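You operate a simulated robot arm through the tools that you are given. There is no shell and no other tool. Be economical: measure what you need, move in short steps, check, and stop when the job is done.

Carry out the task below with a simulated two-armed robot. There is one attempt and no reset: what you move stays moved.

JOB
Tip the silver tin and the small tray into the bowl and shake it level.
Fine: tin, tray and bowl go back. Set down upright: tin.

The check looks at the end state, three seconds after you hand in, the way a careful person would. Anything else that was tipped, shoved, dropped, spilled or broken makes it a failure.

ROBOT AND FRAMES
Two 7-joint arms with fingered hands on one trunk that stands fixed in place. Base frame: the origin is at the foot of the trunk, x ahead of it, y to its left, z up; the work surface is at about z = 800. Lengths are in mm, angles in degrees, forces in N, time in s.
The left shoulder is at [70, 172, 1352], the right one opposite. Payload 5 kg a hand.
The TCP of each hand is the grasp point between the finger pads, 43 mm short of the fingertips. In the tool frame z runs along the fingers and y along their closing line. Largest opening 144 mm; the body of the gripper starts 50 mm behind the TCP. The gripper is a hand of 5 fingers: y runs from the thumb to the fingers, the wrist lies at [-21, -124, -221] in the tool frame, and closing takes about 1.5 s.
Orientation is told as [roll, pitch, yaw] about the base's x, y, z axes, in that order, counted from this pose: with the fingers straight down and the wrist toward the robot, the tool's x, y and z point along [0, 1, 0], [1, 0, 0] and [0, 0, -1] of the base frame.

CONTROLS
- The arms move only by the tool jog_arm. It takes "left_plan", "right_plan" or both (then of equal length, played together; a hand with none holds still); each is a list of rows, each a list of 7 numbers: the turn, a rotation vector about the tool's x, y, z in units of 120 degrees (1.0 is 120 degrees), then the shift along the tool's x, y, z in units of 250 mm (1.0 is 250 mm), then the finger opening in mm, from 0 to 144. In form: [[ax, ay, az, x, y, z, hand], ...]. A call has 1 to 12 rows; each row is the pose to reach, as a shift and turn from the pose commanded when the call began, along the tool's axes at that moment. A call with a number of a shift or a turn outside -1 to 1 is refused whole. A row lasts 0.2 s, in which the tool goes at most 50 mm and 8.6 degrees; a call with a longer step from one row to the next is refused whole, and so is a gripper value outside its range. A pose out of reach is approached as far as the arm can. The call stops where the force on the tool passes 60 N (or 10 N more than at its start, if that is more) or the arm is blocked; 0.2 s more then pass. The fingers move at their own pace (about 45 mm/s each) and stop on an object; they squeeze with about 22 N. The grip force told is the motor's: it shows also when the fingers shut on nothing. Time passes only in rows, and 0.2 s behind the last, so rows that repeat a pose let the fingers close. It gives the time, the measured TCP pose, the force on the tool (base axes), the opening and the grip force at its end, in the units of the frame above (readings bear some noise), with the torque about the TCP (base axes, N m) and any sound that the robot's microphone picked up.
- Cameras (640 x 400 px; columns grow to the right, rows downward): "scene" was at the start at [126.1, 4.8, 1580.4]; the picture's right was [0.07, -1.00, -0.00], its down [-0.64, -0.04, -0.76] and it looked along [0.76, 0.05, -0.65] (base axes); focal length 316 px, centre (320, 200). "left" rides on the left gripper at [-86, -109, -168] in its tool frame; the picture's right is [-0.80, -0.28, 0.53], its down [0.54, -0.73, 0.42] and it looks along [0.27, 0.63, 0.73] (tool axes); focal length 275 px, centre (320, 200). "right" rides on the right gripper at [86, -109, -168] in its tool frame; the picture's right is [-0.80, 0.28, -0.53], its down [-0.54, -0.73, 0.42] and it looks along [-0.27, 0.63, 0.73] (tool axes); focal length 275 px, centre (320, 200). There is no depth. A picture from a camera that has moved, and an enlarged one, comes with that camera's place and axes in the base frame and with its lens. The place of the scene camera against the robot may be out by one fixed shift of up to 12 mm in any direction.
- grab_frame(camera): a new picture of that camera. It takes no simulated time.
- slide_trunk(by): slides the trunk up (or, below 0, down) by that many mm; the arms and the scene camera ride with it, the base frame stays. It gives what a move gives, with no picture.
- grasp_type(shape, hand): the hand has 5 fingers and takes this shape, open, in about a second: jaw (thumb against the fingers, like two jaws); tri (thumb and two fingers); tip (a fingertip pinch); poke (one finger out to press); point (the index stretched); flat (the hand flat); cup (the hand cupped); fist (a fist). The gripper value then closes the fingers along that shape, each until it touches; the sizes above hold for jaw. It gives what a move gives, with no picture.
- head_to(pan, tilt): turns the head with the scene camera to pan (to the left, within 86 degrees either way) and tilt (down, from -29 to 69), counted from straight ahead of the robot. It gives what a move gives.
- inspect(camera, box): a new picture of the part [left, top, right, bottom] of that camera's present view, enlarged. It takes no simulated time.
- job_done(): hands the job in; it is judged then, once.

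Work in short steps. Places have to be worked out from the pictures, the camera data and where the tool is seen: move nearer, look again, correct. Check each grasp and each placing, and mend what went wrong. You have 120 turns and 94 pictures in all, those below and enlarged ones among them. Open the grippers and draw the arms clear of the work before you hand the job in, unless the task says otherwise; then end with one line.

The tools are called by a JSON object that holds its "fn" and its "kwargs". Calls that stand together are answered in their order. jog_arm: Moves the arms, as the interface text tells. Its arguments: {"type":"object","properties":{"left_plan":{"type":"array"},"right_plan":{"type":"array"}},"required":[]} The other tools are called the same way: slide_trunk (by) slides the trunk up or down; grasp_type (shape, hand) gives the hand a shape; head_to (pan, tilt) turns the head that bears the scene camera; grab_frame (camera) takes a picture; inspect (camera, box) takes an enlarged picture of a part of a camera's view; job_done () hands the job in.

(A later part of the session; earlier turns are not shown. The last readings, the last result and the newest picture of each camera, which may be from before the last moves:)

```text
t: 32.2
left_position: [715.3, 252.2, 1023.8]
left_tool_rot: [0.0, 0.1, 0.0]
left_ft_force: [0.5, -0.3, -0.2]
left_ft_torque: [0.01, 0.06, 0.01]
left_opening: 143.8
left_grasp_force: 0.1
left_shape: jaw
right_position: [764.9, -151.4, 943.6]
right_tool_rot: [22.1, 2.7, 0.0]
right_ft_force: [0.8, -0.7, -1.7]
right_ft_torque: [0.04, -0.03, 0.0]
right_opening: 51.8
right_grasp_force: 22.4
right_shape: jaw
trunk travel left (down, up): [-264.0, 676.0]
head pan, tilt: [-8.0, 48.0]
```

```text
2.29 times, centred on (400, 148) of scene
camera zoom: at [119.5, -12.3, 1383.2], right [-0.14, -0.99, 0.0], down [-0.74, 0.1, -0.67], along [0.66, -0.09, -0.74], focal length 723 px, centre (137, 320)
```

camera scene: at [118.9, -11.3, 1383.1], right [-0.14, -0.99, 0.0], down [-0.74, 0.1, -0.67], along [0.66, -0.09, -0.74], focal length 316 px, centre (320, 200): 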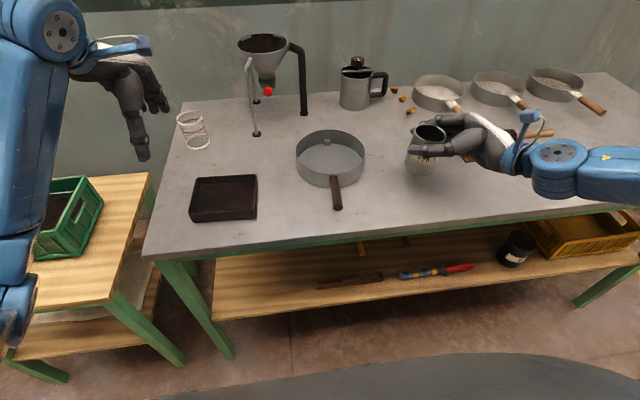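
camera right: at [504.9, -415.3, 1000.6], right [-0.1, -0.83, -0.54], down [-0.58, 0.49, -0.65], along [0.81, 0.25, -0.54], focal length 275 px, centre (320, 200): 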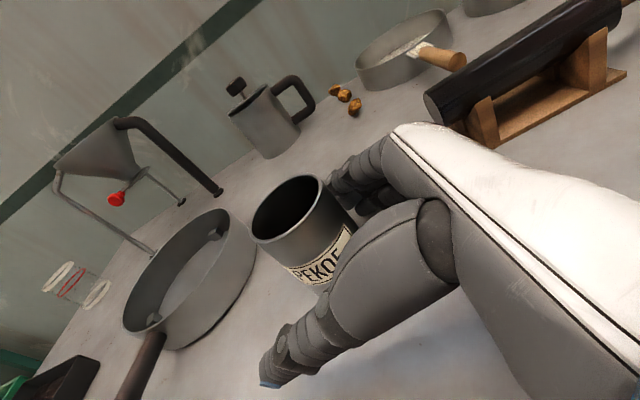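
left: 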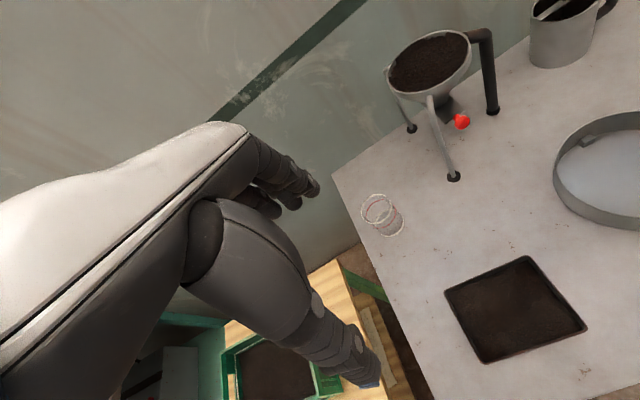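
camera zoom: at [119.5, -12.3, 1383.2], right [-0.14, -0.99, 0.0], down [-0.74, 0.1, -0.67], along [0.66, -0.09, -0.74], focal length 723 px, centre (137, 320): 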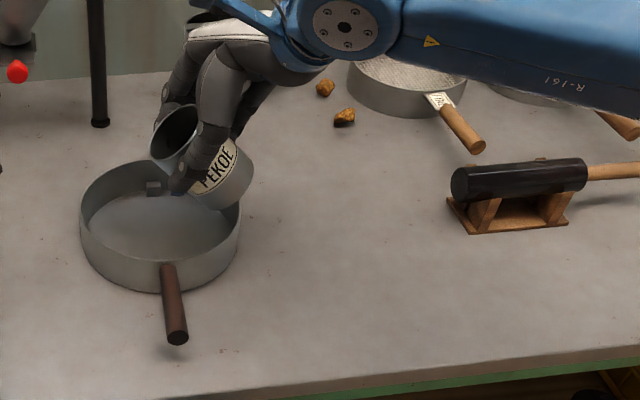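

Well placed over the bowl, nothing has run yet. I tilt on to 90°, slowly.

{"fn": "jog_arm", "kwargs": {"right_plan": [[0, -0.04, 0, 0, 0, 0, 30], [0, -0.08, 0, 0, 0, 0, 30], [0, -0.12, 0, 0, 0, 0, 30], [0, -0.16, 0, 0, 0, 0, 30], [0, -0.2, 0, 0, 0, 0, 30], [0, -0.24, 0, 0, 0, 0, 30], [0, -0.28, 0, 0, 0, 0, 30], [0, -0.32, 0, 0, 0, 0, 30], [0, -0.36, 0, 0, 0, 0, 30], [0, -0.375, 0, 0, 0, 0, 30]]}}

{"fn": "inspect", "kwargs": {"camera": "scene", "box": [260, 60, 540, 235]}}

```text
t: 34.4
left_position: [715.0, 252.7, 1022.9]
left_tool_rot: [0.0, 0.1, 0.0]
left_ft_force: [0.8, -0.2, -0.5]
left_ft_torque: [-0.01, 0.01, 0.0]
left_opening: 144.0
left_grasp_force: 0.0
left_shape: jaw
right_position: [763.2, -152.2, 941.6]
right_tool_rot: [-22.8, 2.6, -0.1]
right_ft_force: [0.3, 0.1, -1.2]
right_ft_torque: [0.06, 0.02, -0.01]
right_opening: 52.0
right_grasp_force: 22.1
right_shape: jaw
trunk travel left (down, up): [-264.0, 676.0]
head pan, tilt: [-8.0, 48.0]
```

```text
2.29 times, centred on (400, 148) of scene
camera zoom: at [119.6, -12.0, 1383.2], right [-0.14, -0.99, 0.0], down [-0.74, 0.1, -0.67], along [0.66, -0.09, -0.74], focal length 723 px, centre (137, 320)
```

zoom: 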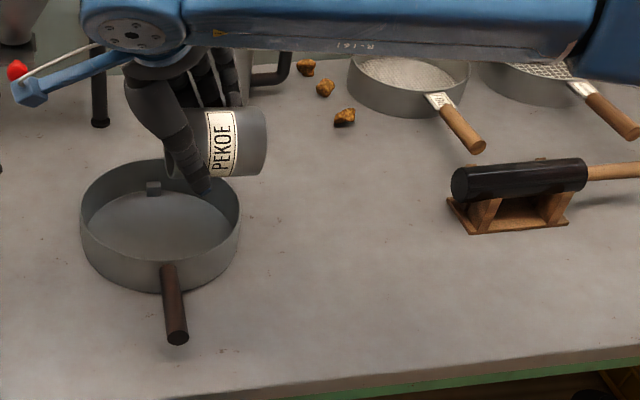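

No soil has run out yet at 90°, so it is packed or slow. I tilt on to about 130° over the bowl centre.

{"fn": "jog_arm", "kwargs": {"right_plan": [[0, -0.04, 0, 0, 0, 0, 30], [0, -0.08, 0, 0, 0, 0, 30], [0, -0.12, 0, 0, 0, 0, 30], [0, -0.16, 0, 0, 0, 0, 30], [0, -0.2, 0, 0, 0, 0, 30], [0, -0.24, 0, 0, 0, 0, 30], [0, -0.28, 0, 0, 0, 0, 30], [0, -0.32, 0, 0, 0, 0, 30], [0, -0.333, 0, 0, 0, 0, 30], [0, -0.333, 0, 0, 0, 0, 30]]}}

{"fn": "inspect", "kwargs": {"camera": "scene", "box": [240, 60, 520, 235]}}

```text
t: 36.6
left_position: [714.5, 254.2, 1024.0]
left_tool_rot: [0.0, 0.1, 0.0]
left_ft_force: [0.2, -0.3, 0.6]
left_ft_torque: [-0.03, -0.01, 0.04]
left_opening: 143.9
left_grasp_force: 0.1
left_shape: jaw
right_position: [763.8, -151.3, 943.2]
right_tool_rot: [-62.8, 2.5, 0.1]
right_ft_force: [0.8, 0.8, -0.3]
right_ft_torque: [0.01, 0.0, 0.0]
right_opening: 51.8
right_grasp_force: 22.3
right_shape: jaw
trunk travel left (down, up): [-264.0, 676.0]
head pan, tilt: [-8.0, 48.0]
```

```text
2.29 times, centred on (380, 148) of scene
camera zoom: at [119.6, -11.9, 1383.2], right [-0.14, -0.99, 0.0], down [-0.74, 0.1, -0.67], along [0.66, -0.09, -0.74], focal length 723 px, centre (183, 320)
```

zoom: 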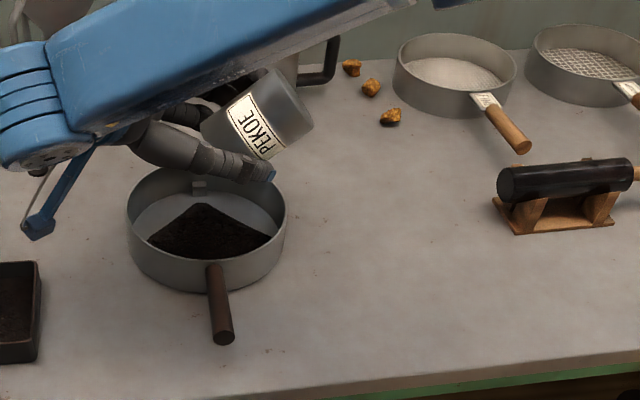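

A heap has poured into the bowl. I tip about 15° more with small shakes to empty the tin.

{"fn": "jog_arm", "kwargs": {"right_plan": [[0, -0.06, 0, 0, 0, 0, 30], [0, -0.12, 0, 0, 0, 0, 30], [0, -0.12, 0, 0.05, 0, -0.01, 30], [0, -0.12, 0, -0.05, 0, 0.01, 30], [0, -0.12, 0, 0.05, 0, -0.01, 30], [0, -0.12, 0, -0.05, 0, 0.01, 30], [0, -0.12, 0, 0.05, 0, -0.01, 30], [0, -0.12, 0, -0.05, 0, 0.01, 30], [0, -0.12, 0, 0.05, 0, -0.01, 30], [0, -0.12, 0, -0.05, 0, 0, 30], [0, -0.12, 0, 0, 0, 0, 30], [0, -0.12, 0, 0, 0, 0, 30]]}}

{"fn": "inspect", "kwargs": {"camera": "scene", "box": [240, 60, 520, 235]}}

```text
t: 39.2
left_position: [714.7, 254.0, 1023.6]
left_tool_rot: [0.0, 0.1, 0.0]
left_ft_force: [0.3, 0.0, -0.1]
left_ft_torque: [0.01, -0.02, 0.0]
left_opening: 143.9
left_grasp_force: 0.1
left_shape: jaw
right_position: [763.8, -150.1, 942.6]
right_tool_rot: [-77.2, 2.5, -0.1]
right_ft_force: [-0.6, 0.7, -0.8]
right_ft_torque: [0.0, 0.0, 0.03]
right_opening: 52.0
right_grasp_force: 22.2
right_shape: jaw
trunk travel left (down, up): [-264.0, 676.0]
head pan, tilt: [-8.0, 48.0]
```

```text
2.29 times, centred on (380, 148) of scene
camera zoom: at [119.5, -12.0, 1383.2], right [-0.14, -0.99, 0.0], down [-0.74, 0.1, -0.67], along [0.66, -0.09, -0.74], focal length 723 px, centre (183, 320)
```

zoom: 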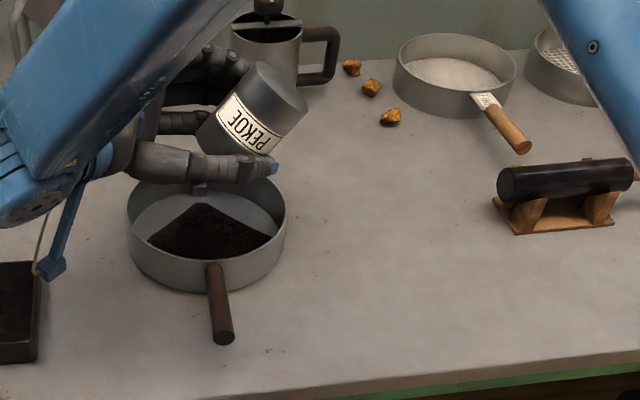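

The heap no longer changes, so the tin should be empty. I turn it upright again in two calls.

{"fn": "jog_arm", "kwargs": {"right_plan": [[0, 0.0669, 0, 0, 0, 0, 30], [0, 0.1337, 0, 0, 0, 0, 30], [0, 0.2006, 0, 0, 0, 0, 30], [0, 0.2674, 0, 0, 0, 0, 30], [0, 0.3343, 0, 0, 0, 0, 30], [0, 0.4011, 0, 0, 0, 0, 30], [0, 0.468, 0, 0, 0, 0, 30], [0, 0.5348, 0, 0, 0, 0, 30], [0, 0.6017, 0, 0, 0, 0, 30]]}}

{"fn": "jog_arm", "kwargs": {"right_plan": [[0, 0.0669, 0, 0, 0, 0, 30], [0, 0.1337, 0, 0, 0, 0, 30], [0, 0.2006, 0, 0, 0, 0, 30], [0, 0.2674, 0, 0, 0, 0, 30], [0, 0.3343, 0, 0, 0, 0, 30], [0, 0.4011, 0, 0, 0, 0, 30], [0, 0.468, 0, 0, 0, 0, 30], [0, 0.5348, 0, 0, 0, 0, 30], [0, 0.6017, 0, 0, 0, 0, 30]]}}

{"fn": "inspect", "kwargs": {"camera": "scene", "box": [260, 60, 540, 235]}}

```text
t: 41.2
left_position: [713.7, 251.7, 1025.1]
left_tool_rot: [0.2, 0.1, 0.0]
left_ft_force: [0.0, -0.7, -0.4]
left_ft_torque: [0.06, 0.0, 0.04]
left_opening: 143.8
left_grasp_force: 0.0
left_shape: jaw
right_position: [762.7, -152.8, 942.8]
right_tool_rot: [-4.8, 2.6, -0.1]
right_ft_force: [2.0, -0.5, -0.3]
right_ft_torque: [0.01, -0.01, 0.02]
right_opening: 51.8
right_grasp_force: 22.0
right_shape: jaw
trunk travel left (down, up): [-264.0, 676.0]
head pan, tilt: [-8.0, 48.0]
```

```text
t: 43.2
left_position: [715.2, 253.3, 1024.4]
left_tool_rot: [0.0, 0.1, 0.0]
left_ft_force: [0.7, -0.2, -0.1]
left_ft_torque: [0.0, 0.05, -0.03]
left_opening: 143.7
left_grasp_force: 0.1
left_shape: jaw
right_position: [763.6, -153.6, 944.4]
right_tool_rot: [67.3, 2.7, 0.0]
right_ft_force: [-0.4, -0.3, -0.2]
right_ft_torque: [-0.06, -0.01, 0.04]
right_opening: 52.0
right_grasp_force: 22.1
right_shape: jaw
trunk travel left (down, up): [-264.0, 676.0]
head pan, tilt: [-8.0, 48.0]
```

```text
2.29 times, centred on (400, 148) of scene
camera zoom: at [119.8, -12.6, 1383.2], right [-0.14, -0.99, 0.0], down [-0.74, 0.1, -0.67], along [0.66, -0.09, -0.74], focal length 723 px, centre (137, 320)
```

zoom: 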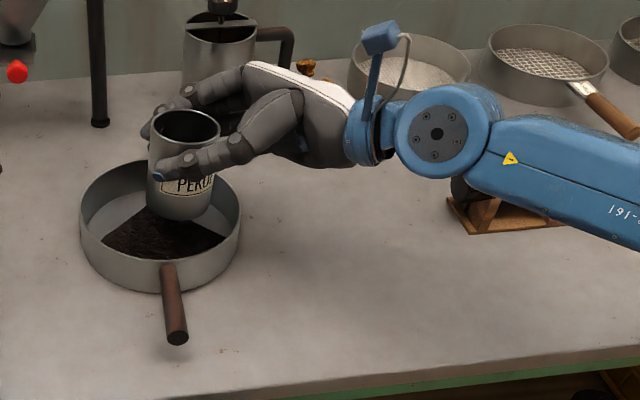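

The tin is empty (bright inside). I carry it back above its old spot, about (673,-338), with yaw -26.

{"fn": "jog_arm", "kwargs": {"right_plan": [[-0.0286, 0.0014, 0.012, 0.02, -0.052, -0.11, 30], [-0.057, 0.003, 0.024, 0.0, -0.105, -0.22, 30], [-0.086, 0.004, 0.036, -0.045, -0.157, -0.32, 30], [-0.114, 0.006, 0.048, -0.09, -0.209, -0.42, 30], [-0.143, 0.007, 0.06, -0.135, -0.261, -0.52, 30], [-0.171, 0.0085, 0.072, -0.18, -0.314, -0.62, 30], [-0.2, 0.01, 0.084, -0.227, -0.366, -0.718, 30], [-0.2, 0.01, 0.084, -0.227, -0.366, -0.718, 30]]}}

{"fn": "inspect", "kwargs": {"camera": "scene", "box": [340, 80, 620, 255]}}

```text
t: 45.0
left_position: [714.7, 253.7, 1023.2]
left_tool_rot: [0.0, 0.2, 0.0]
left_ft_force: [0.0, -0.8, -1.1]
left_ft_torque: [0.0, 0.05, -0.02]
left_opening: 143.8
left_grasp_force: 0.0
left_shape: jaw
right_position: [674.4, -337.1, 964.5]
right_tool_rot: [67.1, 2.6, -26.1]
right_ft_force: [0.0, 0.0, -1.2]
right_ft_torque: [0.0, 0.0, 0.03]
right_opening: 51.6
right_grasp_force: 22.4
right_shape: jaw
trunk travel left (down, up): [-264.0, 676.0]
head pan, tilt: [-8.0, 48.0]
```

```text
2.29 times, centred on (480, 168) of scene
camera zoom: at [120.3, -12.0, 1383.2], right [-0.14, -0.99, 0.0], down [-0.74, 0.1, -0.67], along [0.66, -0.09, -0.74], focal length 723 px, centre (-46, 274)
```

zoom: 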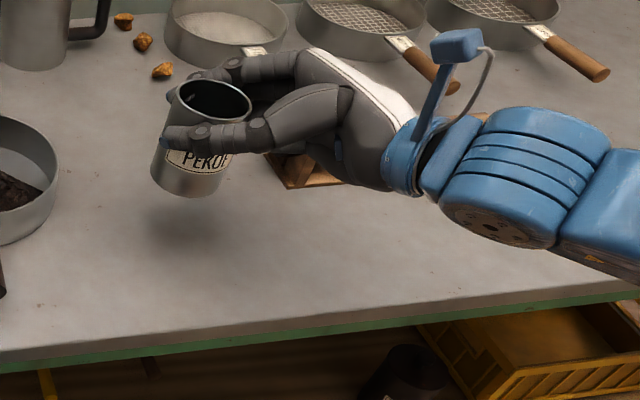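

Tin is upright above its place. I lower it about 85 mm until the base is just at the bench.

{"fn": "jog_arm", "kwargs": {"right_plan": [[0, 0, 0, -0.07, 0.003, 0.029, 30], [0, 0, 0, -0.14, 0.006, 0.058, 30], [0, 0, 0, -0.21, 0.009, 0.087, 30], [0, 0, 0, -0.27, 0.012, 0.113, 30], [0, 0, 0, -0.3, 0.013, 0.125, 30], [0, 0, 0, -0.315, 0.014, 0.132, 30], [0, 0, 0, -0.315, 0.014, 0.132, 30]]}}

{"fn": "inspect", "kwargs": {"camera": "scene", "box": [340, 80, 620, 255]}}

```text
t: 46.6
left_position: [714.9, 253.4, 1023.6]
left_tool_rot: [0.0, 0.1, 0.1]
left_ft_force: [1.0, -0.1, 0.5]
left_ft_torque: [0.0, -0.02, 0.0]
left_opening: 143.7
left_grasp_force: 0.1
left_shape: jaw
right_position: [672.5, -339.0, 880.1]
right_tool_rot: [67.1, 2.7, -26.1]
right_ft_force: [-0.2, 0.3, 2.1]
right_ft_torque: [-0.06, -0.02, -0.03]
right_opening: 52.1
right_grasp_force: 22.3
right_shape: jaw
trunk travel left (down, up): [-264.0, 676.0]
head pan, tilt: [-8.0, 48.0]
```

```text
2.29 times, centred on (480, 168) of scene
camera zoom: at [119.2, -11.9, 1383.3], right [-0.14, -0.99, 0.0], down [-0.74, 0.1, -0.67], along [0.66, -0.09, -0.74], focal length 723 px, centre (-46, 274)
```

zoom: 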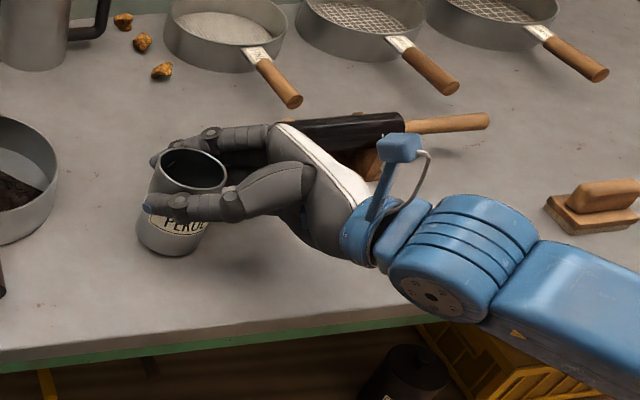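

A light upward force (2 N) shows the tin is touching the bench. I open the hand in place.

{"fn": "jog_arm", "kwargs": {"right_plan": [[0, 0, 0, 0, 0, 0, 60], [0, 0, 0, 0, 0, 0, 75], [0, 0, 0, 0, 0, 0, 90], [0, 0, 0, 0, 0, 0, 110], [0, 0, 0, 0, 0, 0, 130], [0, 0, 0, 0, 0, 0, 143], [0, 0, 0, 0, 0, 0, 143], [0, 0, 0, 0, 0, 0, 143], [0, 0, 0, 0, 0, 0, 143]]}}

{"fn": "inspect", "kwargs": {"camera": "scene", "box": [340, 80, 620, 255]}}

```text
t: 48.6
left_position: [715.4, 254.0, 1024.2]
left_tool_rot: [0.0, 0.2, -0.1]
left_ft_force: [0.4, 0.1, 0.4]
left_ft_torque: [0.01, -0.02, 0.02]
left_opening: 143.8
left_grasp_force: 0.0
left_shape: jaw
right_position: [672.2, -340.0, 878.5]
right_tool_rot: [67.2, 2.6, -26.2]
right_ft_force: [-0.1, -0.8, 0.4]
right_ft_torque: [0.0, 0.01, -0.02]
right_opening: 142.4
right_grasp_force: 0.1
right_shape: jaw
trunk travel left (down, up): [-264.0, 676.0]
head pan, tilt: [-8.0, 48.0]
```

```text
2.29 times, centred on (480, 168) of scene
camera zoom: at [119.3, -12.0, 1383.2], right [-0.14, -0.99, 0.0], down [-0.74, 0.1, -0.67], along [0.66, -0.09, -0.74], focal length 723 px, centre (-46, 274)
```

zoom: 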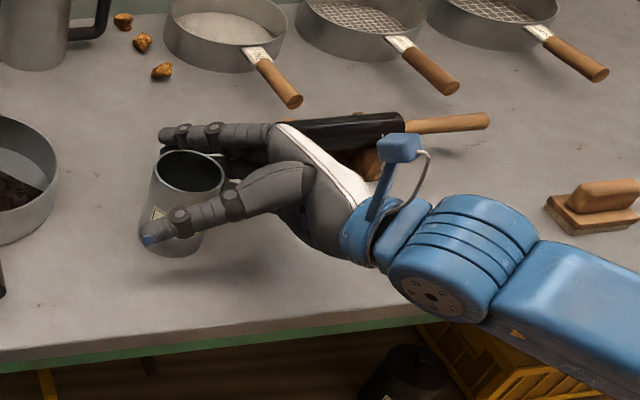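

The tin stands released. I draw the hand straight back along its fingers.

{"fn": "jog_arm", "kwargs": {"right_plan": [[0, 0, 0, 0.01, 0, -0.1, 143], [0, 0, 0, 0.01, 0, -0.25, 143], [0, 0, 0, 0.01, 0, -0.4, 143], [0, 0, 0, 0.01, 0, -0.56, 143], [0, 0, 0, 0.15, 0, -0.66, 143]]}}

{"fn": "grab_frame", "kwargs": {"camera": "scene"}}

{"fn": "inspect", "kwargs": {"camera": "scene", "box": [360, 110, 520, 210]}}

```text
t: 49.8
left_position: [715.2, 251.8, 1023.9]
left_tool_rot: [0.0, 0.0, 0.0]
left_ft_force: [-0.1, 0.0, 0.8]
left_ft_torque: [0.02, 0.0, -0.01]
left_opening: 143.9
left_grasp_force: 0.1
left_shape: jaw
right_position: [617.8, -467.2, 978.9]
right_tool_rot: [67.2, 2.6, -25.9]
right_ft_force: [-0.9, 0.8, -0.5]
right_ft_torque: [0.06, -0.03, -0.06]
right_opening: 143.4
right_grasp_force: 0.1
right_shape: jaw
trunk travel left (down, up): [-264.0, 676.0]
head pan, tilt: [-8.0, 48.0]
```

```text
55 pictures are left
camera scene: at [119.1, -13.7, 1383.6], right [-0.14, -0.99, 0.0], down [-0.74, 0.1, -0.67], along [0.66, -0.09, -0.74], focal length 316 px, centre (320, 200)
```

scene: 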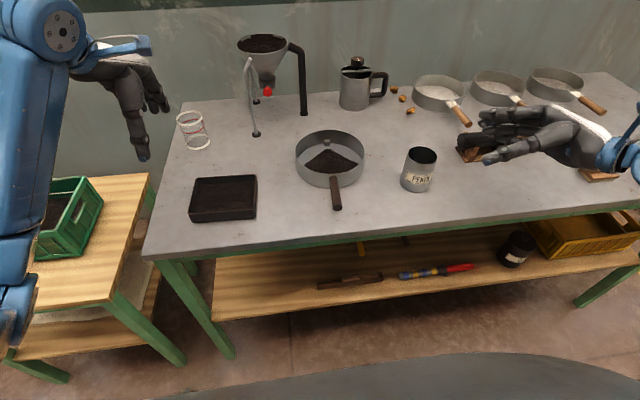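

```text
4.00 times, centred on (440, 160) of scene
camera zoom: at [119.1, -13.7, 1383.6], right [-0.14, -0.99, 0.0], down [-0.74, 0.1, -0.67], along [0.66, -0.09, -0.74], focal length 1265 px, centre (-160, 360)
```

zoom: 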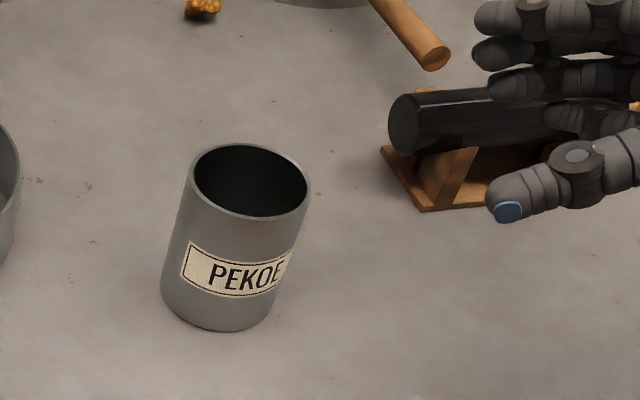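

The tin is empty, upright and within about a centimetre of its spot. I draw the right hand further off and bring the left hand above the tray, fingers down, closing along x.

{"fn": "jog_arm", "kwargs": {"left_plan": [[0, 0, 0, -0.127, -0.053, 0.0, 143], [0, 0, 0, -0.254, -0.106, 0.0, 143], [0, 0, 0, -0.381, -0.159, 0.048, 143], [0, 0, 0, -0.508, -0.212, 0.096, 143]], "right_plan": [[0, 0, 0, 0.043, 0, -0.083, 143], [0, 0, 0, 0.085, 0, -0.165, 143], [0, 0, 0, 0.128, 0, -0.248, 143], [0, 0, 0, 0.17, 0, -0.33, 143]]}}

{"fn": "inspect", "kwargs": {"camera": "scene", "box": [120, 80, 400, 255]}}

{"fn": "grab_frame", "kwargs": {"camera": "left"}}

```text
t: 50.8
left_position: [663.4, 124.9, 1000.7]
left_tool_rot: [0.1, 0.2, 0.0]
left_ft_force: [-0.6, -0.2, -0.2]
left_ft_torque: [0.0, -0.04, -0.01]
left_opening: 143.4
left_grasp_force: 0.0
left_shape: jaw
right_position: [592.3, -521.0, 1049.7]
right_tool_rot: [67.4, 2.6, -26.0]
right_ft_force: [-0.3, -0.7, 0.0]
right_ft_torque: [0.05, -0.02, 0.0]
right_opening: 143.3
right_grasp_force: 0.0
right_shape: jaw
trunk travel left (down, up): [-264.0, 676.0]
head pan, tilt: [-8.0, 48.0]
```

```text
2.29 times, centred on (260, 168) of scene
camera zoom: at [118.9, -13.3, 1383.3], right [-0.14, -0.99, 0.0], down [-0.74, 0.1, -0.67], along [0.66, -0.09, -0.74], focal length 723 px, centre (457, 274)
```

zoom: 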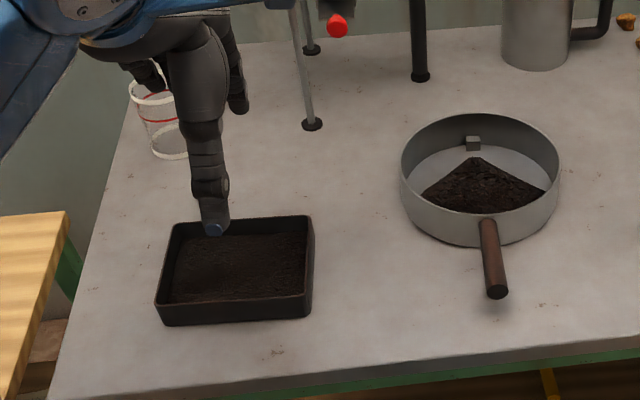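

```text
52 pictures are left
camera left: at [555.9, 37.3, 1169.8], right [-0.28, -0.8, -0.53], down [-0.73, 0.54, -0.42], along [0.63, 0.27, -0.73], focal length 275 px, centre (320, 200)
```

left: 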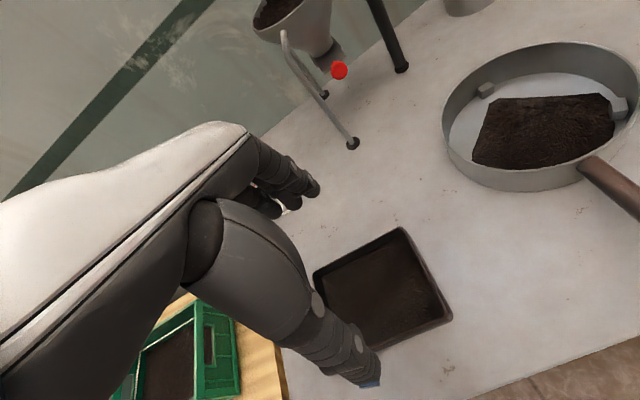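

The tray spans about x 604–718, y 66–215 with its rim near 835, and the hand is centred in x. I descend to z≈872, with fingers either side, and check.

{"fn": "jog_arm", "kwargs": {"left_plan": [[0, 0, 0, 0, -0.004, 0.128, 143], [0, 0, 0, 0, -0.007, 0.256, 143], [0, 0, 0, 0, -0.007, 0.384, 143], [0, 0, 0, 0, -0.007, 0.512, 143], [0, 0, 0, 0, -0.007, 0.512, 143]]}}

{"fn": "inspect", "kwargs": {"camera": "scene", "box": [140, 110, 340, 235]}}

{"fn": "grab_frame", "kwargs": {"camera": "left"}}

```text
t: 52.0
left_position: [659.9, 125.3, 873.6]
left_tool_rot: [-0.1, 0.1, -0.1]
left_ft_force: [-0.2, -0.3, -0.2]
left_ft_torque: [-0.02, 0.0, -0.01]
left_opening: 143.0
left_grasp_force: 0.0
left_shape: jaw
right_position: [592.3, -519.7, 1049.0]
right_tool_rot: [67.1, 2.6, -26.1]
right_ft_force: [0.0, 0.2, -0.7]
right_ft_torque: [-0.04, -0.02, 0.01]
right_opening: 143.1
right_grasp_force: 0.2
right_shape: jaw
trunk travel left (down, up): [-264.0, 676.0]
head pan, tilt: [-8.0, 48.0]
```

```text
3.20 times, centred on (240, 172) of scene
camera zoom: at [119.1, -12.2, 1383.3], right [-0.14, -0.99, 0.0], down [-0.74, 0.1, -0.67], along [0.66, -0.09, -0.74], focal length 1012 px, centre (576, 288)
```

zoom: 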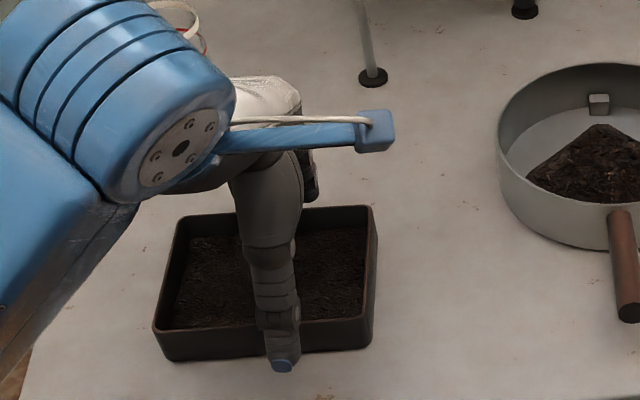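

```text
50 pictures are left
camera left: at [552.5, 38.6, 1042.2], right [-0.29, -0.8, -0.53], down [-0.73, 0.54, -0.42], along [0.63, 0.27, -0.73], focal length 275 px, centre (320, 200)
```

left: 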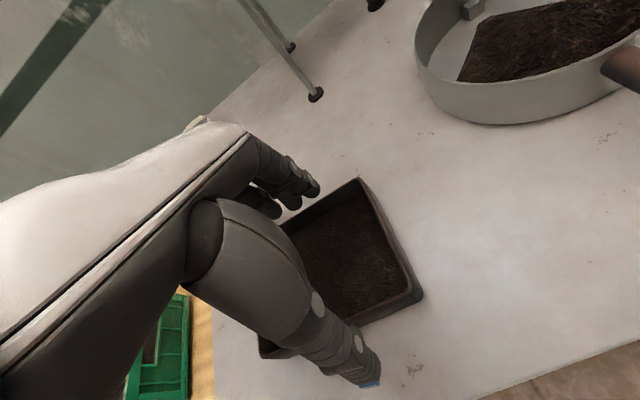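

The thumb is just in front of the tray and the fingers behind it. I lower 24 mm more.

{"fn": "jog_arm", "kwargs": {"left_plan": [[0, 0, 0, 0, 0, 0.05, 143], [0, 0, 0, 0, 0, 0.098, 143], [0, 0, 0, 0, 0, 0.098, 143]]}}

```text
t: 52.8
left_position: [659.2, 125.9, 849.0]
left_tool_rot: [0.0, 0.0, 0.1]
left_ft_force: [1.7, -0.2, 5.9]
left_ft_torque: [-0.05, -0.45, 0.03]
left_opening: 143.6
left_grasp_force: 0.1
left_shape: jaw
right_position: [591.7, -521.3, 1049.3]
right_tool_rot: [67.2, 2.6, -26.2]
right_ft_force: [0.5, 0.8, 0.9]
right_ft_torque: [-0.02, 0.02, 0.01]
right_opening: 143.1
right_grasp_force: 0.0
right_shape: jaw
trunk travel left (down, up): [-264.0, 676.0]
head pan, tilt: [-8.0, 48.0]
```

A light 6 N contact under the far fingertips means the bench is reached. I raise 2 mm and close on the tray.

{"fn": "jog_arm", "kwargs": {"left_plan": [[0, 0, 0, 0, 0, -0.008, 135], [0, 0, 0, 0, 0, -0.008, 120], [0, 0, 0, 0, 0, -0.008, 105], [0, 0, 0, 0, 0, -0.008, 90], [0, 0, 0, 0, 0, -0.008, 80], [0, 0, 0, 0, 0, -0.008, 80], [0, 0, 0, 0, 0, -0.008, 80], [0, 0, 0, 0, 0, -0.008, 80]]}}

{"fn": "inspect", "kwargs": {"camera": "scene", "box": [140, 110, 340, 235]}}

```text
t: 54.6
left_position: [660.3, 126.2, 849.9]
left_tool_rot: [0.0, 0.0, 0.1]
left_ft_force: [-0.2, 0.6, 0.1]
left_ft_torque: [-0.02, 0.04, 0.02]
left_opening: 115.0
left_grasp_force: 22.1
left_shape: jaw
right_position: [592.9, -519.8, 1048.8]
right_tool_rot: [67.2, 2.6, -26.1]
right_ft_force: [0.1, -0.4, 0.2]
right_ft_torque: [0.01, 0.0, -0.01]
right_opening: 143.0
right_grasp_force: 0.1
right_shape: jaw
trunk travel left (down, up): [-264.0, 676.0]
head pan, tilt: [-8.0, 48.0]
```

```text
3.20 times, centred on (240, 172) of scene
camera zoom: at [119.4, -12.1, 1383.2], right [-0.14, -0.99, 0.0], down [-0.74, 0.1, -0.67], along [0.66, -0.09, -0.74], focal length 1012 px, centre (576, 288)
```

zoom: 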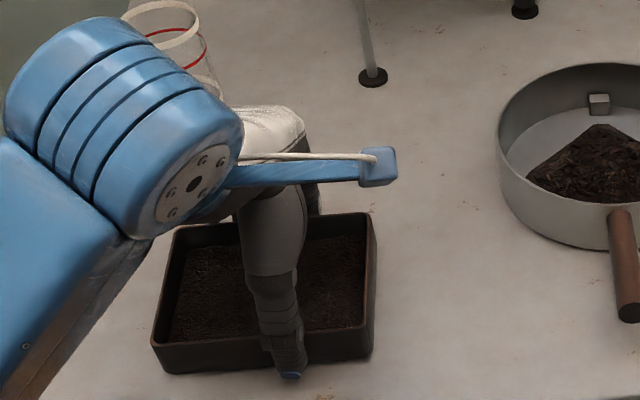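

Gripped at 115 mm, 22 N; the tray slid about 7 mm nearer while centring, and I'll correct that when returning it. I lift 50 mm slowly.

{"fn": "jog_arm", "kwargs": {"left_plan": [[0, 0, 0, 0, 0, -0.04, 80], [0, 0, 0, 0, 0, -0.09, 80], [0, 0, 0, 0, 0, -0.14, 80], [0, 0, 0, 0, 0, -0.2, 80], [0, 0, 0, 0, 0, -0.2, 80]]}}

{"fn": "inspect", "kwargs": {"camera": "scene", "box": [140, 90, 380, 240]}}

```text
t: 55.8
left_position: [660.3, 128.0, 900.2]
left_tool_rot: [0.0, 0.1, -0.1]
left_ft_force: [-1.2, 0.7, -1.2]
left_ft_torque: [-0.03, 0.0, 0.0]
left_opening: 114.7
left_grasp_force: 21.8
left_shape: jaw
right_position: [592.2, -519.2, 1049.1]
right_tool_rot: [67.2, 2.5, -26.0]
right_ft_force: [0.8, 0.2, -0.2]
right_ft_torque: [0.02, 0.01, -0.01]
right_opening: 142.9
right_grasp_force: 0.1
right_shape: jaw
trunk travel left (down, up): [-264.0, 676.0]
head pan, tilt: [-8.0, 48.0]
```

```text
2.67 times, centred on (260, 165) of scene
camera zoom: at [119.5, -11.8, 1383.2], right [-0.14, -0.99, 0.0], down [-0.74, 0.1, -0.67], along [0.66, -0.09, -0.74], focal length 843 px, centre (480, 293)
```

zoom: 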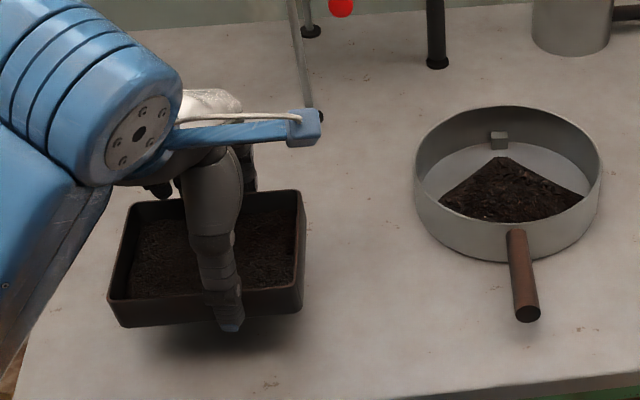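

Tray lifted and held nearly level. I raise it and carry it toward the bowl in two moderate moves.

{"fn": "jog_arm", "kwargs": {"left_plan": [[0, 0, 0, -0.06, 0.02, -0.08, 80], [0, 0, 0, -0.16, 0.05, -0.16, 80], [0, 0, 0, -0.28, 0.09, -0.24, 80], [0, 0, 0, -0.4, 0.13, -0.3, 80], [0, 0, 0, -0.52, 0.17, -0.34, 80], [0, 0, 0, -0.6, 0.2, -0.34, 80]]}}

{"fn": "jog_arm", "kwargs": {"left_plan": [[0, 0, 0, -0.06, 0.02, 0, 80], [0, 0, 0, -0.17, 0.06, 0, 80], [0, 0, 0, -0.3, 0.1, 0, 80], [0, 0, 0, -0.43, 0.14, 0, 80], [0, 0, 0, -0.55, 0.18, 0, 80], [0, 0, 0, -0.64, 0.21, 0, 80], [0, 0, 0, -0.672, 0.23, 0, 80], [0, 0, 0, -0.672, 0.23, 0, 80]]}}

{"fn": "grab_frame", "kwargs": {"camera": "scene"}}

```text
t: 57.2
left_position: [710.1, -23.0, 985.1]
left_tool_rot: [0.1, 0.1, 0.0]
left_ft_force: [0.4, -0.3, -1.0]
left_ft_torque: [-0.02, 0.01, 0.0]
left_opening: 115.2
left_grasp_force: 22.2
left_shape: jaw
right_position: [594.0, -520.2, 1048.8]
right_tool_rot: [67.2, 2.6, -26.2]
right_ft_force: [0.6, 0.2, 0.3]
right_ft_torque: [0.01, -0.02, 0.02]
right_opening: 143.2
right_grasp_force: 0.0
right_shape: jaw
trunk travel left (down, up): [-264.0, 676.0]
head pan, tilt: [-8.0, 48.0]
```

```text
t: 59.0
left_position: [766.0, -190.9, 984.8]
left_tool_rot: [0.0, 0.2, 0.0]
left_ft_force: [-0.3, 0.4, -2.2]
left_ft_torque: [-0.02, -0.01, -0.01]
left_opening: 115.0
left_grasp_force: 22.4
left_shape: jaw
right_position: [592.8, -520.3, 1049.3]
right_tool_rot: [67.2, 2.6, -26.1]
right_ft_force: [0.1, -0.5, -0.1]
right_ft_torque: [0.01, -0.01, -0.01]
right_opening: 142.7
right_grasp_force: 0.0
right_shape: jaw
trunk travel left (down, up): [-264.0, 676.0]
head pan, tilt: [-8.0, 48.0]
```

```text
47 pictures are left
camera scene: at [119.4, -12.2, 1383.2], right [-0.14, -0.99, 0.0], down [-0.74, 0.1, -0.67], along [0.66, -0.09, -0.74], focal length 316 px, centre (320, 200)
```

scene: 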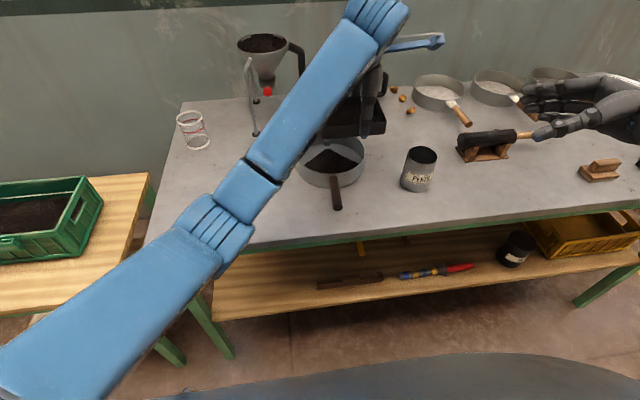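

The tray is over the right half of the bowl. I begin tipping it leftward: 35° first, lowering so its left lip stays above the bowl centre.

{"fn": "jog_arm", "kwargs": {"left_plan": [[0, -0.05, 0, -0.002, 0.006, 0.02, 80], [0, -0.1, 0, -0.005, 0.012, 0.04, 80], [0, -0.15, 0, -0.008, 0.018, 0.06, 80], [0, -0.2, 0, -0.011, 0.02, 0.08, 80], [0, -0.25, 0, -0.014, 0.02, 0.1, 80], [0, -0.292, 0, -0.016, 0.02, 0.1, 80], [0, -0.292, 0, -0.016, 0.02, 0.1, 80]]}}

{"fn": "inspect", "kwargs": {"camera": "scene", "box": [240, 60, 480, 210]}}

{"fn": "grab_frame", "kwargs": {"camera": "right"}}

```text
t: 60.6
left_position: [772.8, -195.8, 958.8]
left_tool_rot: [-35.1, 0.1, 0.0]
left_ft_force: [0.0, 0.6, -0.8]
left_ft_torque: [0.04, -0.03, -0.01]
left_opening: 114.8
left_grasp_force: 22.0
left_shape: jaw
right_position: [594.0, -519.9, 1049.9]
right_tool_rot: [67.2, 2.6, -26.1]
right_ft_force: [0.6, -0.3, 0.6]
right_ft_torque: [0.02, 0.0, 0.0]
right_opening: 143.0
right_grasp_force: 0.0
right_shape: jaw
trunk travel left (down, up): [-264.0, 676.0]
head pan, tilt: [-8.0, 48.0]
```

```text
2.67 times, centred on (360, 135) of scene
camera zoom: at [119.5, -12.4, 1383.2], right [-0.14, -0.99, 0.0], down [-0.74, 0.1, -0.67], along [0.66, -0.09, -0.74], focal length 843 px, centre (213, 373)
```

zoom: 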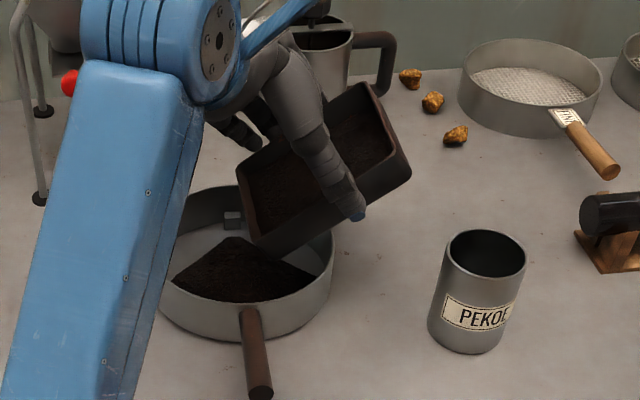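

```text
45 pictures are left
camera right: at [448.4, -583.0, 1199.6], right [-0.12, -0.83, -0.54], down [-0.6, 0.49, -0.63], along [0.79, 0.25, -0.56], focal length 275 px, centre (320, 200)
```

right: 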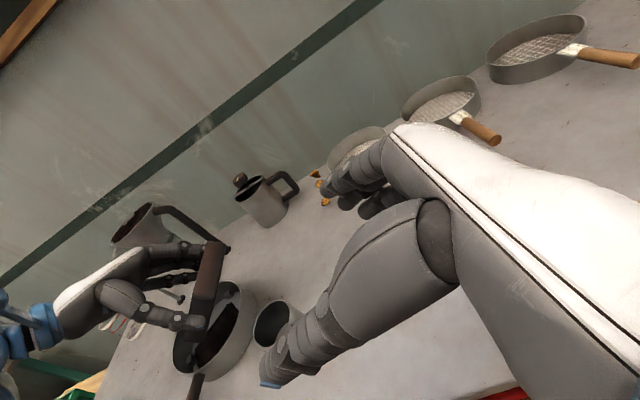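

No flow yet, and the lip sits inside the bowl. I tip on to 75° slowly, shifting left so the lip stays over the centre.

{"fn": "jog_arm", "kwargs": {"left_plan": [[0, -0.04, 0, 0.018, 0, -0.022, 80], [0, -0.08, 0, 0.036, 0, -0.044, 80], [0, -0.12, 0, 0.054, 0, -0.066, 80], [0, -0.16, 0, 0.07, 0, -0.088, 80], [0, -0.2, 0, 0.09, -0.004, -0.11, 80], [0, -0.24, 0, 0.11, -0.008, -0.135, 80], [0, -0.28, 0, 0.13, -0.01, -0.16, 80], [0, -0.333, 0, 0.153, -0.012, -0.186, 80], [0, -0.333, 0, 0.153, -0.012, -0.186, 80]]}}

{"fn": "inspect", "kwargs": {"camera": "scene", "box": [240, 60, 480, 210]}}

```text
t: 62.8
left_position: [786.5, -110.7, 989.0]
left_tool_rot: [-72.9, -2.1, 1.6]
left_ft_force: [0.2, 0.7, -0.3]
left_ft_torque: [0.05, -0.02, -0.01]
left_opening: 114.9
left_grasp_force: 22.4
left_shape: jaw
right_position: [593.4, -519.9, 1049.7]
right_tool_rot: [67.2, 2.5, -26.2]
right_ft_force: [-0.6, 0.6, 0.2]
right_ft_torque: [-0.02, 0.01, -0.01]
right_opening: 142.9
right_grasp_force: 0.0
right_shape: jaw
trunk travel left (down, up): [-264.0, 676.0]
head pan, tilt: [-8.0, 48.0]
stopped in row 9 (left hand): the arm was blocked; the commanded pose is now the measured one
```

```text
2.67 times, centred on (360, 135) of scene
camera zoom: at [119.5, -11.7, 1383.2], right [-0.14, -0.99, 0.0], down [-0.74, 0.1, -0.67], along [0.66, -0.09, -0.74], focal length 843 px, centre (213, 373)
```

zoom: 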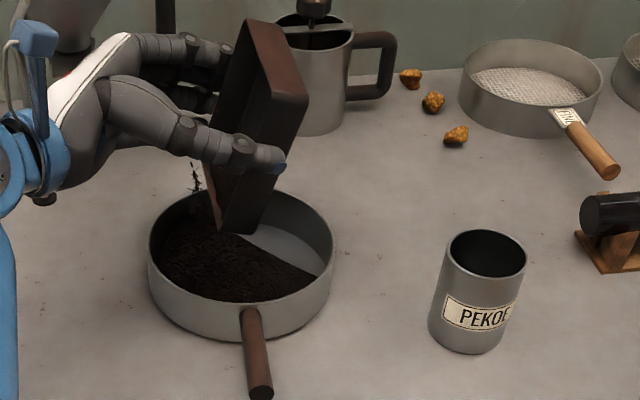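

Soil is flowing, but the hand ran about 28 mm too far left and stopped. I bring it back right and nearer so the stream stays central, tipping only 10° more.

{"fn": "jog_arm", "kwargs": {"left_plan": [[0, -0.02, 0, -0.009, -0.027, 0.028, 80], [0, -0.04, 0, -0.018, -0.054, 0.056, 80], [0, -0.06, 0, -0.026, -0.08, 0.09, 80], [0, -0.08, 0, -0.026, -0.08, 0.1, 80]]}}

{"fn": "inspect", "kwargs": {"camera": "scene", "box": [240, 60, 480, 210]}}

```text
t: 64.0
left_position: [783.5, -115.1, 1002.8]
left_tool_rot: [-80.7, -4.6, 2.8]
left_ft_force: [0.0, -0.2, -0.8]
left_ft_torque: [0.04, -0.01, -0.02]
left_opening: 115.1
left_grasp_force: 22.3
left_shape: jaw
right_position: [593.2, -520.1, 1050.3]
right_tool_rot: [67.1, 2.6, -26.0]
right_ft_force: [-0.2, 0.7, 0.2]
right_ft_torque: [0.04, 0.01, -0.01]
right_opening: 143.2
right_grasp_force: 0.1
right_shape: jaw
trunk travel left (down, up): [-264.0, 676.0]
head pan, tilt: [-8.0, 48.0]
stopped in row 4 (left hand): the arm was blocked; the commanded pose is now the measured one
```

```text
2.67 times, centred on (360, 135) of scene
camera zoom: at [119.3, -12.2, 1383.2], right [-0.14, -0.99, 0.0], down [-0.74, 0.1, -0.67], along [0.66, -0.09, -0.74], focal length 843 px, centre (213, 373)
```

zoom: 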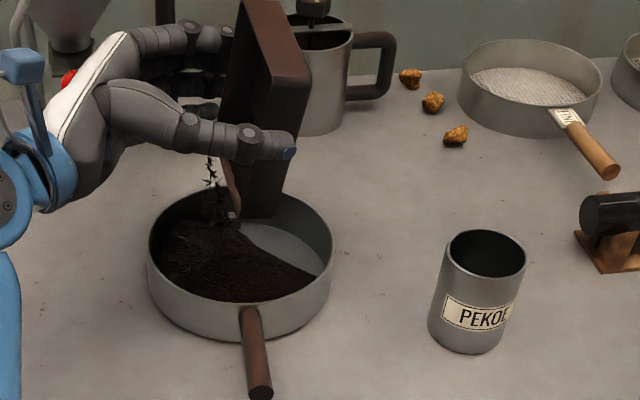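

The arm is blocked again while pouring continues. I look at the whole arm to see why.

{"fn": "grab_frame", "kwargs": {"camera": "scene"}}

```text
42 pictures are left
camera scene: at [119.3, -12.2, 1383.2], right [-0.14, -0.99, 0.0], down [-0.74, 0.1, -0.67], along [0.66, -0.09, -0.74], focal length 316 px, centre (320, 200)
```

scene: 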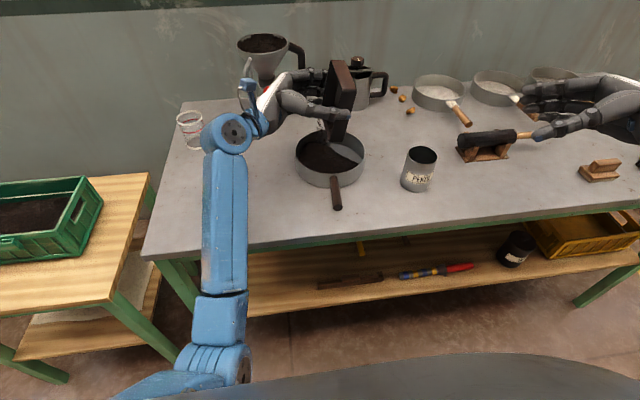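

The forearm lies low across the bench's front edge and that blocks it. I raise the trunk 130 mm, which lifts the elbow and the tray together.

{"fn": "slide_trunk", "kwargs": {"by": 130}}

{"fn": "grab_frame", "kwargs": {"camera": "scene"}}

```text
t: 65.6
left_position: [783.8, -116.1, 1130.1]
left_tool_rot: [-80.7, -4.5, 2.7]
left_ft_force: [0.2, -0.6, -0.9]
left_ft_torque: [-0.01, 0.01, -0.01]
left_opening: 115.3
left_grasp_force: 21.5
left_shape: jaw
right_position: [593.4, -521.0, 1179.5]
right_tool_rot: [67.2, 2.6, -26.1]
right_ft_force: [0.4, 0.6, -0.6]
right_ft_torque: [0.02, 0.0, 0.01]
right_opening: 143.1
right_grasp_force: 0.1
right_shape: jaw
trunk travel left (down, up): [-394.0, 546.0]
head pan, tilt: [-8.0, 48.0]
```

```text
41 pictures are left
camera scene: at [119.7, -12.4, 1513.1], right [-0.14, -0.99, 0.0], down [-0.74, 0.1, -0.67], along [0.66, -0.09, -0.74], focal length 316 px, centre (320, 200)
```

scene: 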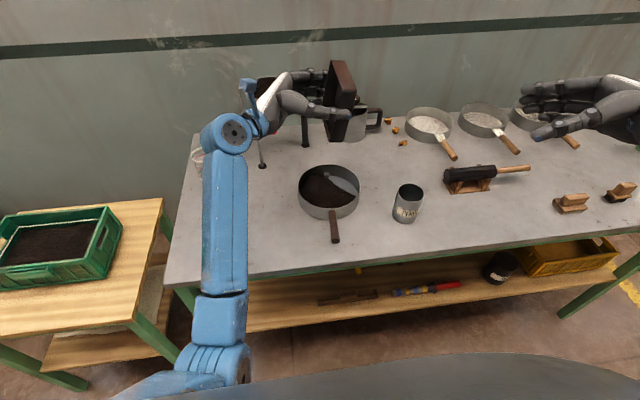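

Nothing spilled. With the elbow freed, I lower the tray toward the bowl while tipping to 105°, the lip kept over the centre.

{"fn": "jog_arm", "kwargs": {"left_plan": [[0.0, -0.01, -0.006, 0.09, -0.013, -0.002, 80], [0.003, -0.03, -0.012, 0.18, -0.027, -0.005, 80], [0.007, -0.07, -0.018, 0.27, -0.04, -0.01, 80], [0.012, -0.12, -0.025, 0.34, -0.053, -0.018, 80], [0.017, -0.16, -0.032, 0.38, -0.067, -0.026, 80], [0.021, -0.2025, -0.039, 0.41, -0.08, -0.033, 80], [0.021, -0.2025, -0.039, 0.41, -0.08, -0.033, 80]]}}

{"fn": "grab_frame", "kwargs": {"camera": "scene"}}

```text
t: 67.2
left_position: [770.0, -96.2, 1030.8]
left_tool_rot: [-105.1, 0.0, -0.1]
left_ft_force: [0.3, -0.2, 0.1]
left_ft_torque: [0.05, 0.03, -0.01]
left_opening: 114.8
left_grasp_force: 21.6
left_shape: jaw
right_position: [593.1, -520.5, 1179.6]
right_tool_rot: [67.2, 2.5, -26.1]
right_ft_force: [-0.7, 0.0, 0.4]
right_ft_torque: [-0.03, 0.02, 0.0]
right_opening: 143.1
right_grasp_force: 0.1
right_shape: jaw
trunk travel left (down, up): [-394.0, 546.0]
head pan, tilt: [-8.0, 48.0]
```

```text
40 pictures are left
camera scene: at [119.3, -12.1, 1513.2], right [-0.14, -0.99, 0.0], down [-0.74, 0.1, -0.67], along [0.66, -0.09, -0.74], focal length 316 px, centre (320, 200)
```

scene: 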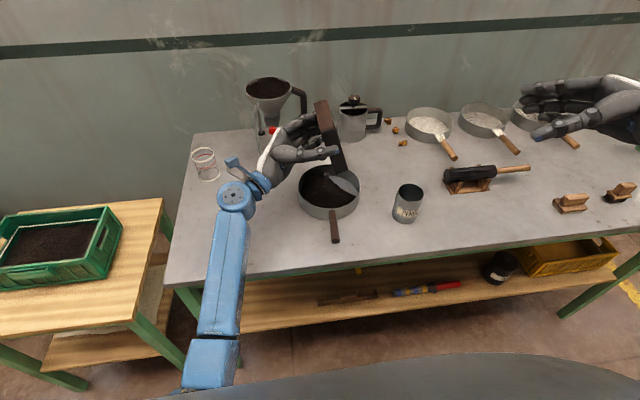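

Pose reached cleanly at 105°. I tip to 125° and give a few small vertical shakes to clear the tray.

{"fn": "jog_arm", "kwargs": {"left_plan": [[0, -0.042, 0, -0.012, 0, -0.027, 80], [0, -0.084, 0, -0.025, 0, -0.054, 80], [0, -0.125, 0, -0.037, 0, -0.08, 80], [0, -0.167, 0, -0.049, 0, -0.107, 80], [0, -0.167, 0, -0.019, 0, -0.107, 80], [0, -0.167, 0, -0.079, 0, -0.107, 80], [0, -0.167, 0, -0.019, 0, -0.107, 80], [0, -0.167, 0, -0.079, 0, -0.107, 80], [0, -0.167, 0, -0.019, 0, -0.107, 80], [0, -0.167, 0, -0.079, 0, -0.107, 80], [0, -0.167, 0, -0.049, 0, -0.107, 80]]}}

{"fn": "inspect", "kwargs": {"camera": "scene", "box": [220, 80, 460, 230]}}

{"fn": "grab_frame", "kwargs": {"camera": "left"}}

```text
t: 69.7
left_position: [775.9, -5.6, 990.7]
left_tool_rot: [-117.6, 0.6, 1.8]
left_ft_force: [0.3, -0.5, -0.1]
left_ft_torque: [0.04, 0.03, -0.02]
left_opening: 114.9
left_grasp_force: 22.3
left_shape: jaw
right_position: [594.0, -520.4, 1179.9]
right_tool_rot: [67.2, 2.6, -26.1]
right_ft_force: [0.6, -0.6, 0.8]
right_ft_torque: [0.01, 0.03, 0.02]
right_opening: 142.9
right_grasp_force: 0.1
right_shape: jaw
trunk travel left (down, up): [-394.0, 546.0]
head pan, tilt: [-8.0, 48.0]
stopped in row 11 (left hand): the arm was blocked; the commanded pose is now the measured one
```

```text
2.67 times, centred on (340, 155) of scene
camera zoom: at [119.9, -11.9, 1513.2], right [-0.14, -0.99, 0.0], down [-0.74, 0.1, -0.67], along [0.66, -0.09, -0.74], focal length 843 px, centre (267, 320)
```

zoom: 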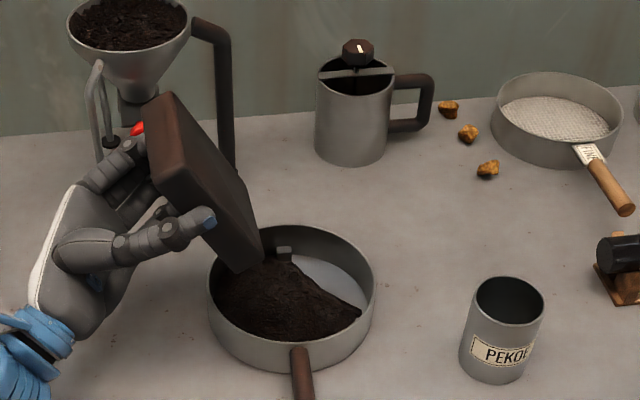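

```text
38 pictures are left
camera left: at [663.3, 179.4, 991.6], right [-0.27, -0.11, 0.96], down [-0.71, -0.65, -0.28], along [0.65, -0.75, 0.1], focal length 275 px, centre (320, 200)
```

left: 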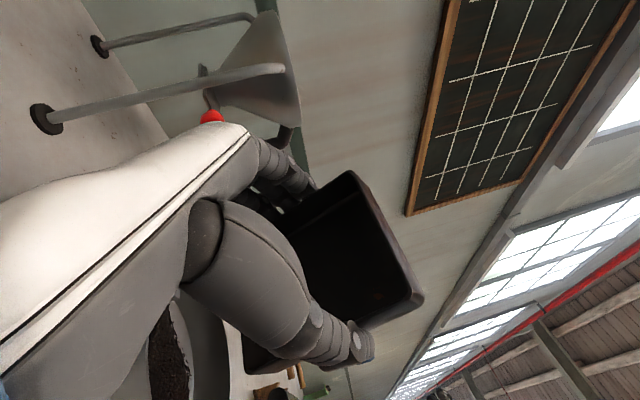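

The pose drifted left at its limit, but the lip stayed inside the bowl and no soil is on the bench. I move it back to the centre at 100° with a few shakes for any remains.

{"fn": "jog_arm", "kwargs": {"left_plan": [[0, 0.03, 0, -0.01, -0.006, 0.086, 80], [0, 0.06, 0, -0.018, -0.012, 0.172, 80], [0, 0.09, 0, -0.027, -0.019, 0.258, 80], [0, 0.12, 0, -0.036, -0.026, 0.344, 80], [0, 0.147, 0, -0.046, -0.032, 0.43, 80], [0, 0.147, 0, -0.016, -0.032, 0.43, 80], [0, 0.147, 0, -0.076, -0.032, 0.43, 80], [0, 0.147, 0, -0.016, -0.032, 0.43, 80], [0, 0.147, 0, -0.076, -0.032, 0.43, 80], [0, 0.147, 0, -0.046, -0.032, 0.43, 80]]}}

{"fn": "inspect", "kwargs": {"camera": "scene", "box": [220, 80, 460, 230]}}

```text
t: 71.9
left_position: [771.9, -95.7, 1053.4]
left_tool_rot: [-100.3, 0.7, 1.7]
left_ft_force: [-0.5, 0.3, -1.2]
left_ft_torque: [0.03, 0.01, -0.01]
left_opening: 114.9
left_grasp_force: 22.4
left_shape: jaw
right_position: [591.5, -519.8, 1180.5]
right_tool_rot: [67.2, 2.6, -26.2]
right_ft_force: [-0.3, 0.0, -0.4]
right_ft_torque: [-0.01, -0.01, 0.0]
right_opening: 143.3
right_grasp_force: 0.0
right_shape: jaw
trunk travel left (down, up): [-394.0, 546.0]
head pan, tilt: [-8.0, 48.0]
```

```text
2.67 times, centred on (340, 155) of scene
camera zoom: at [119.6, -12.6, 1513.2], right [-0.14, -0.99, 0.0], down [-0.74, 0.1, -0.67], along [0.66, -0.09, -0.74], focal length 843 px, centre (267, 320)
```

zoom: 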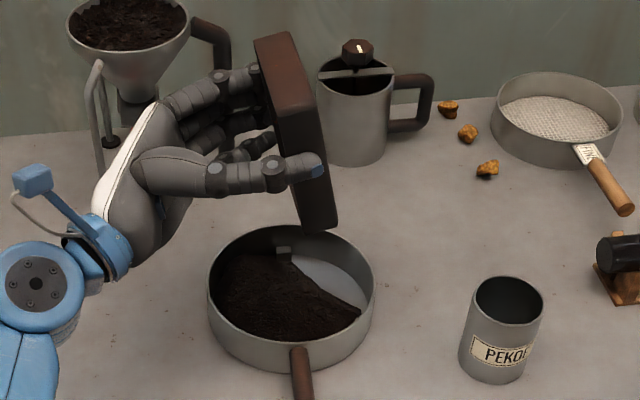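

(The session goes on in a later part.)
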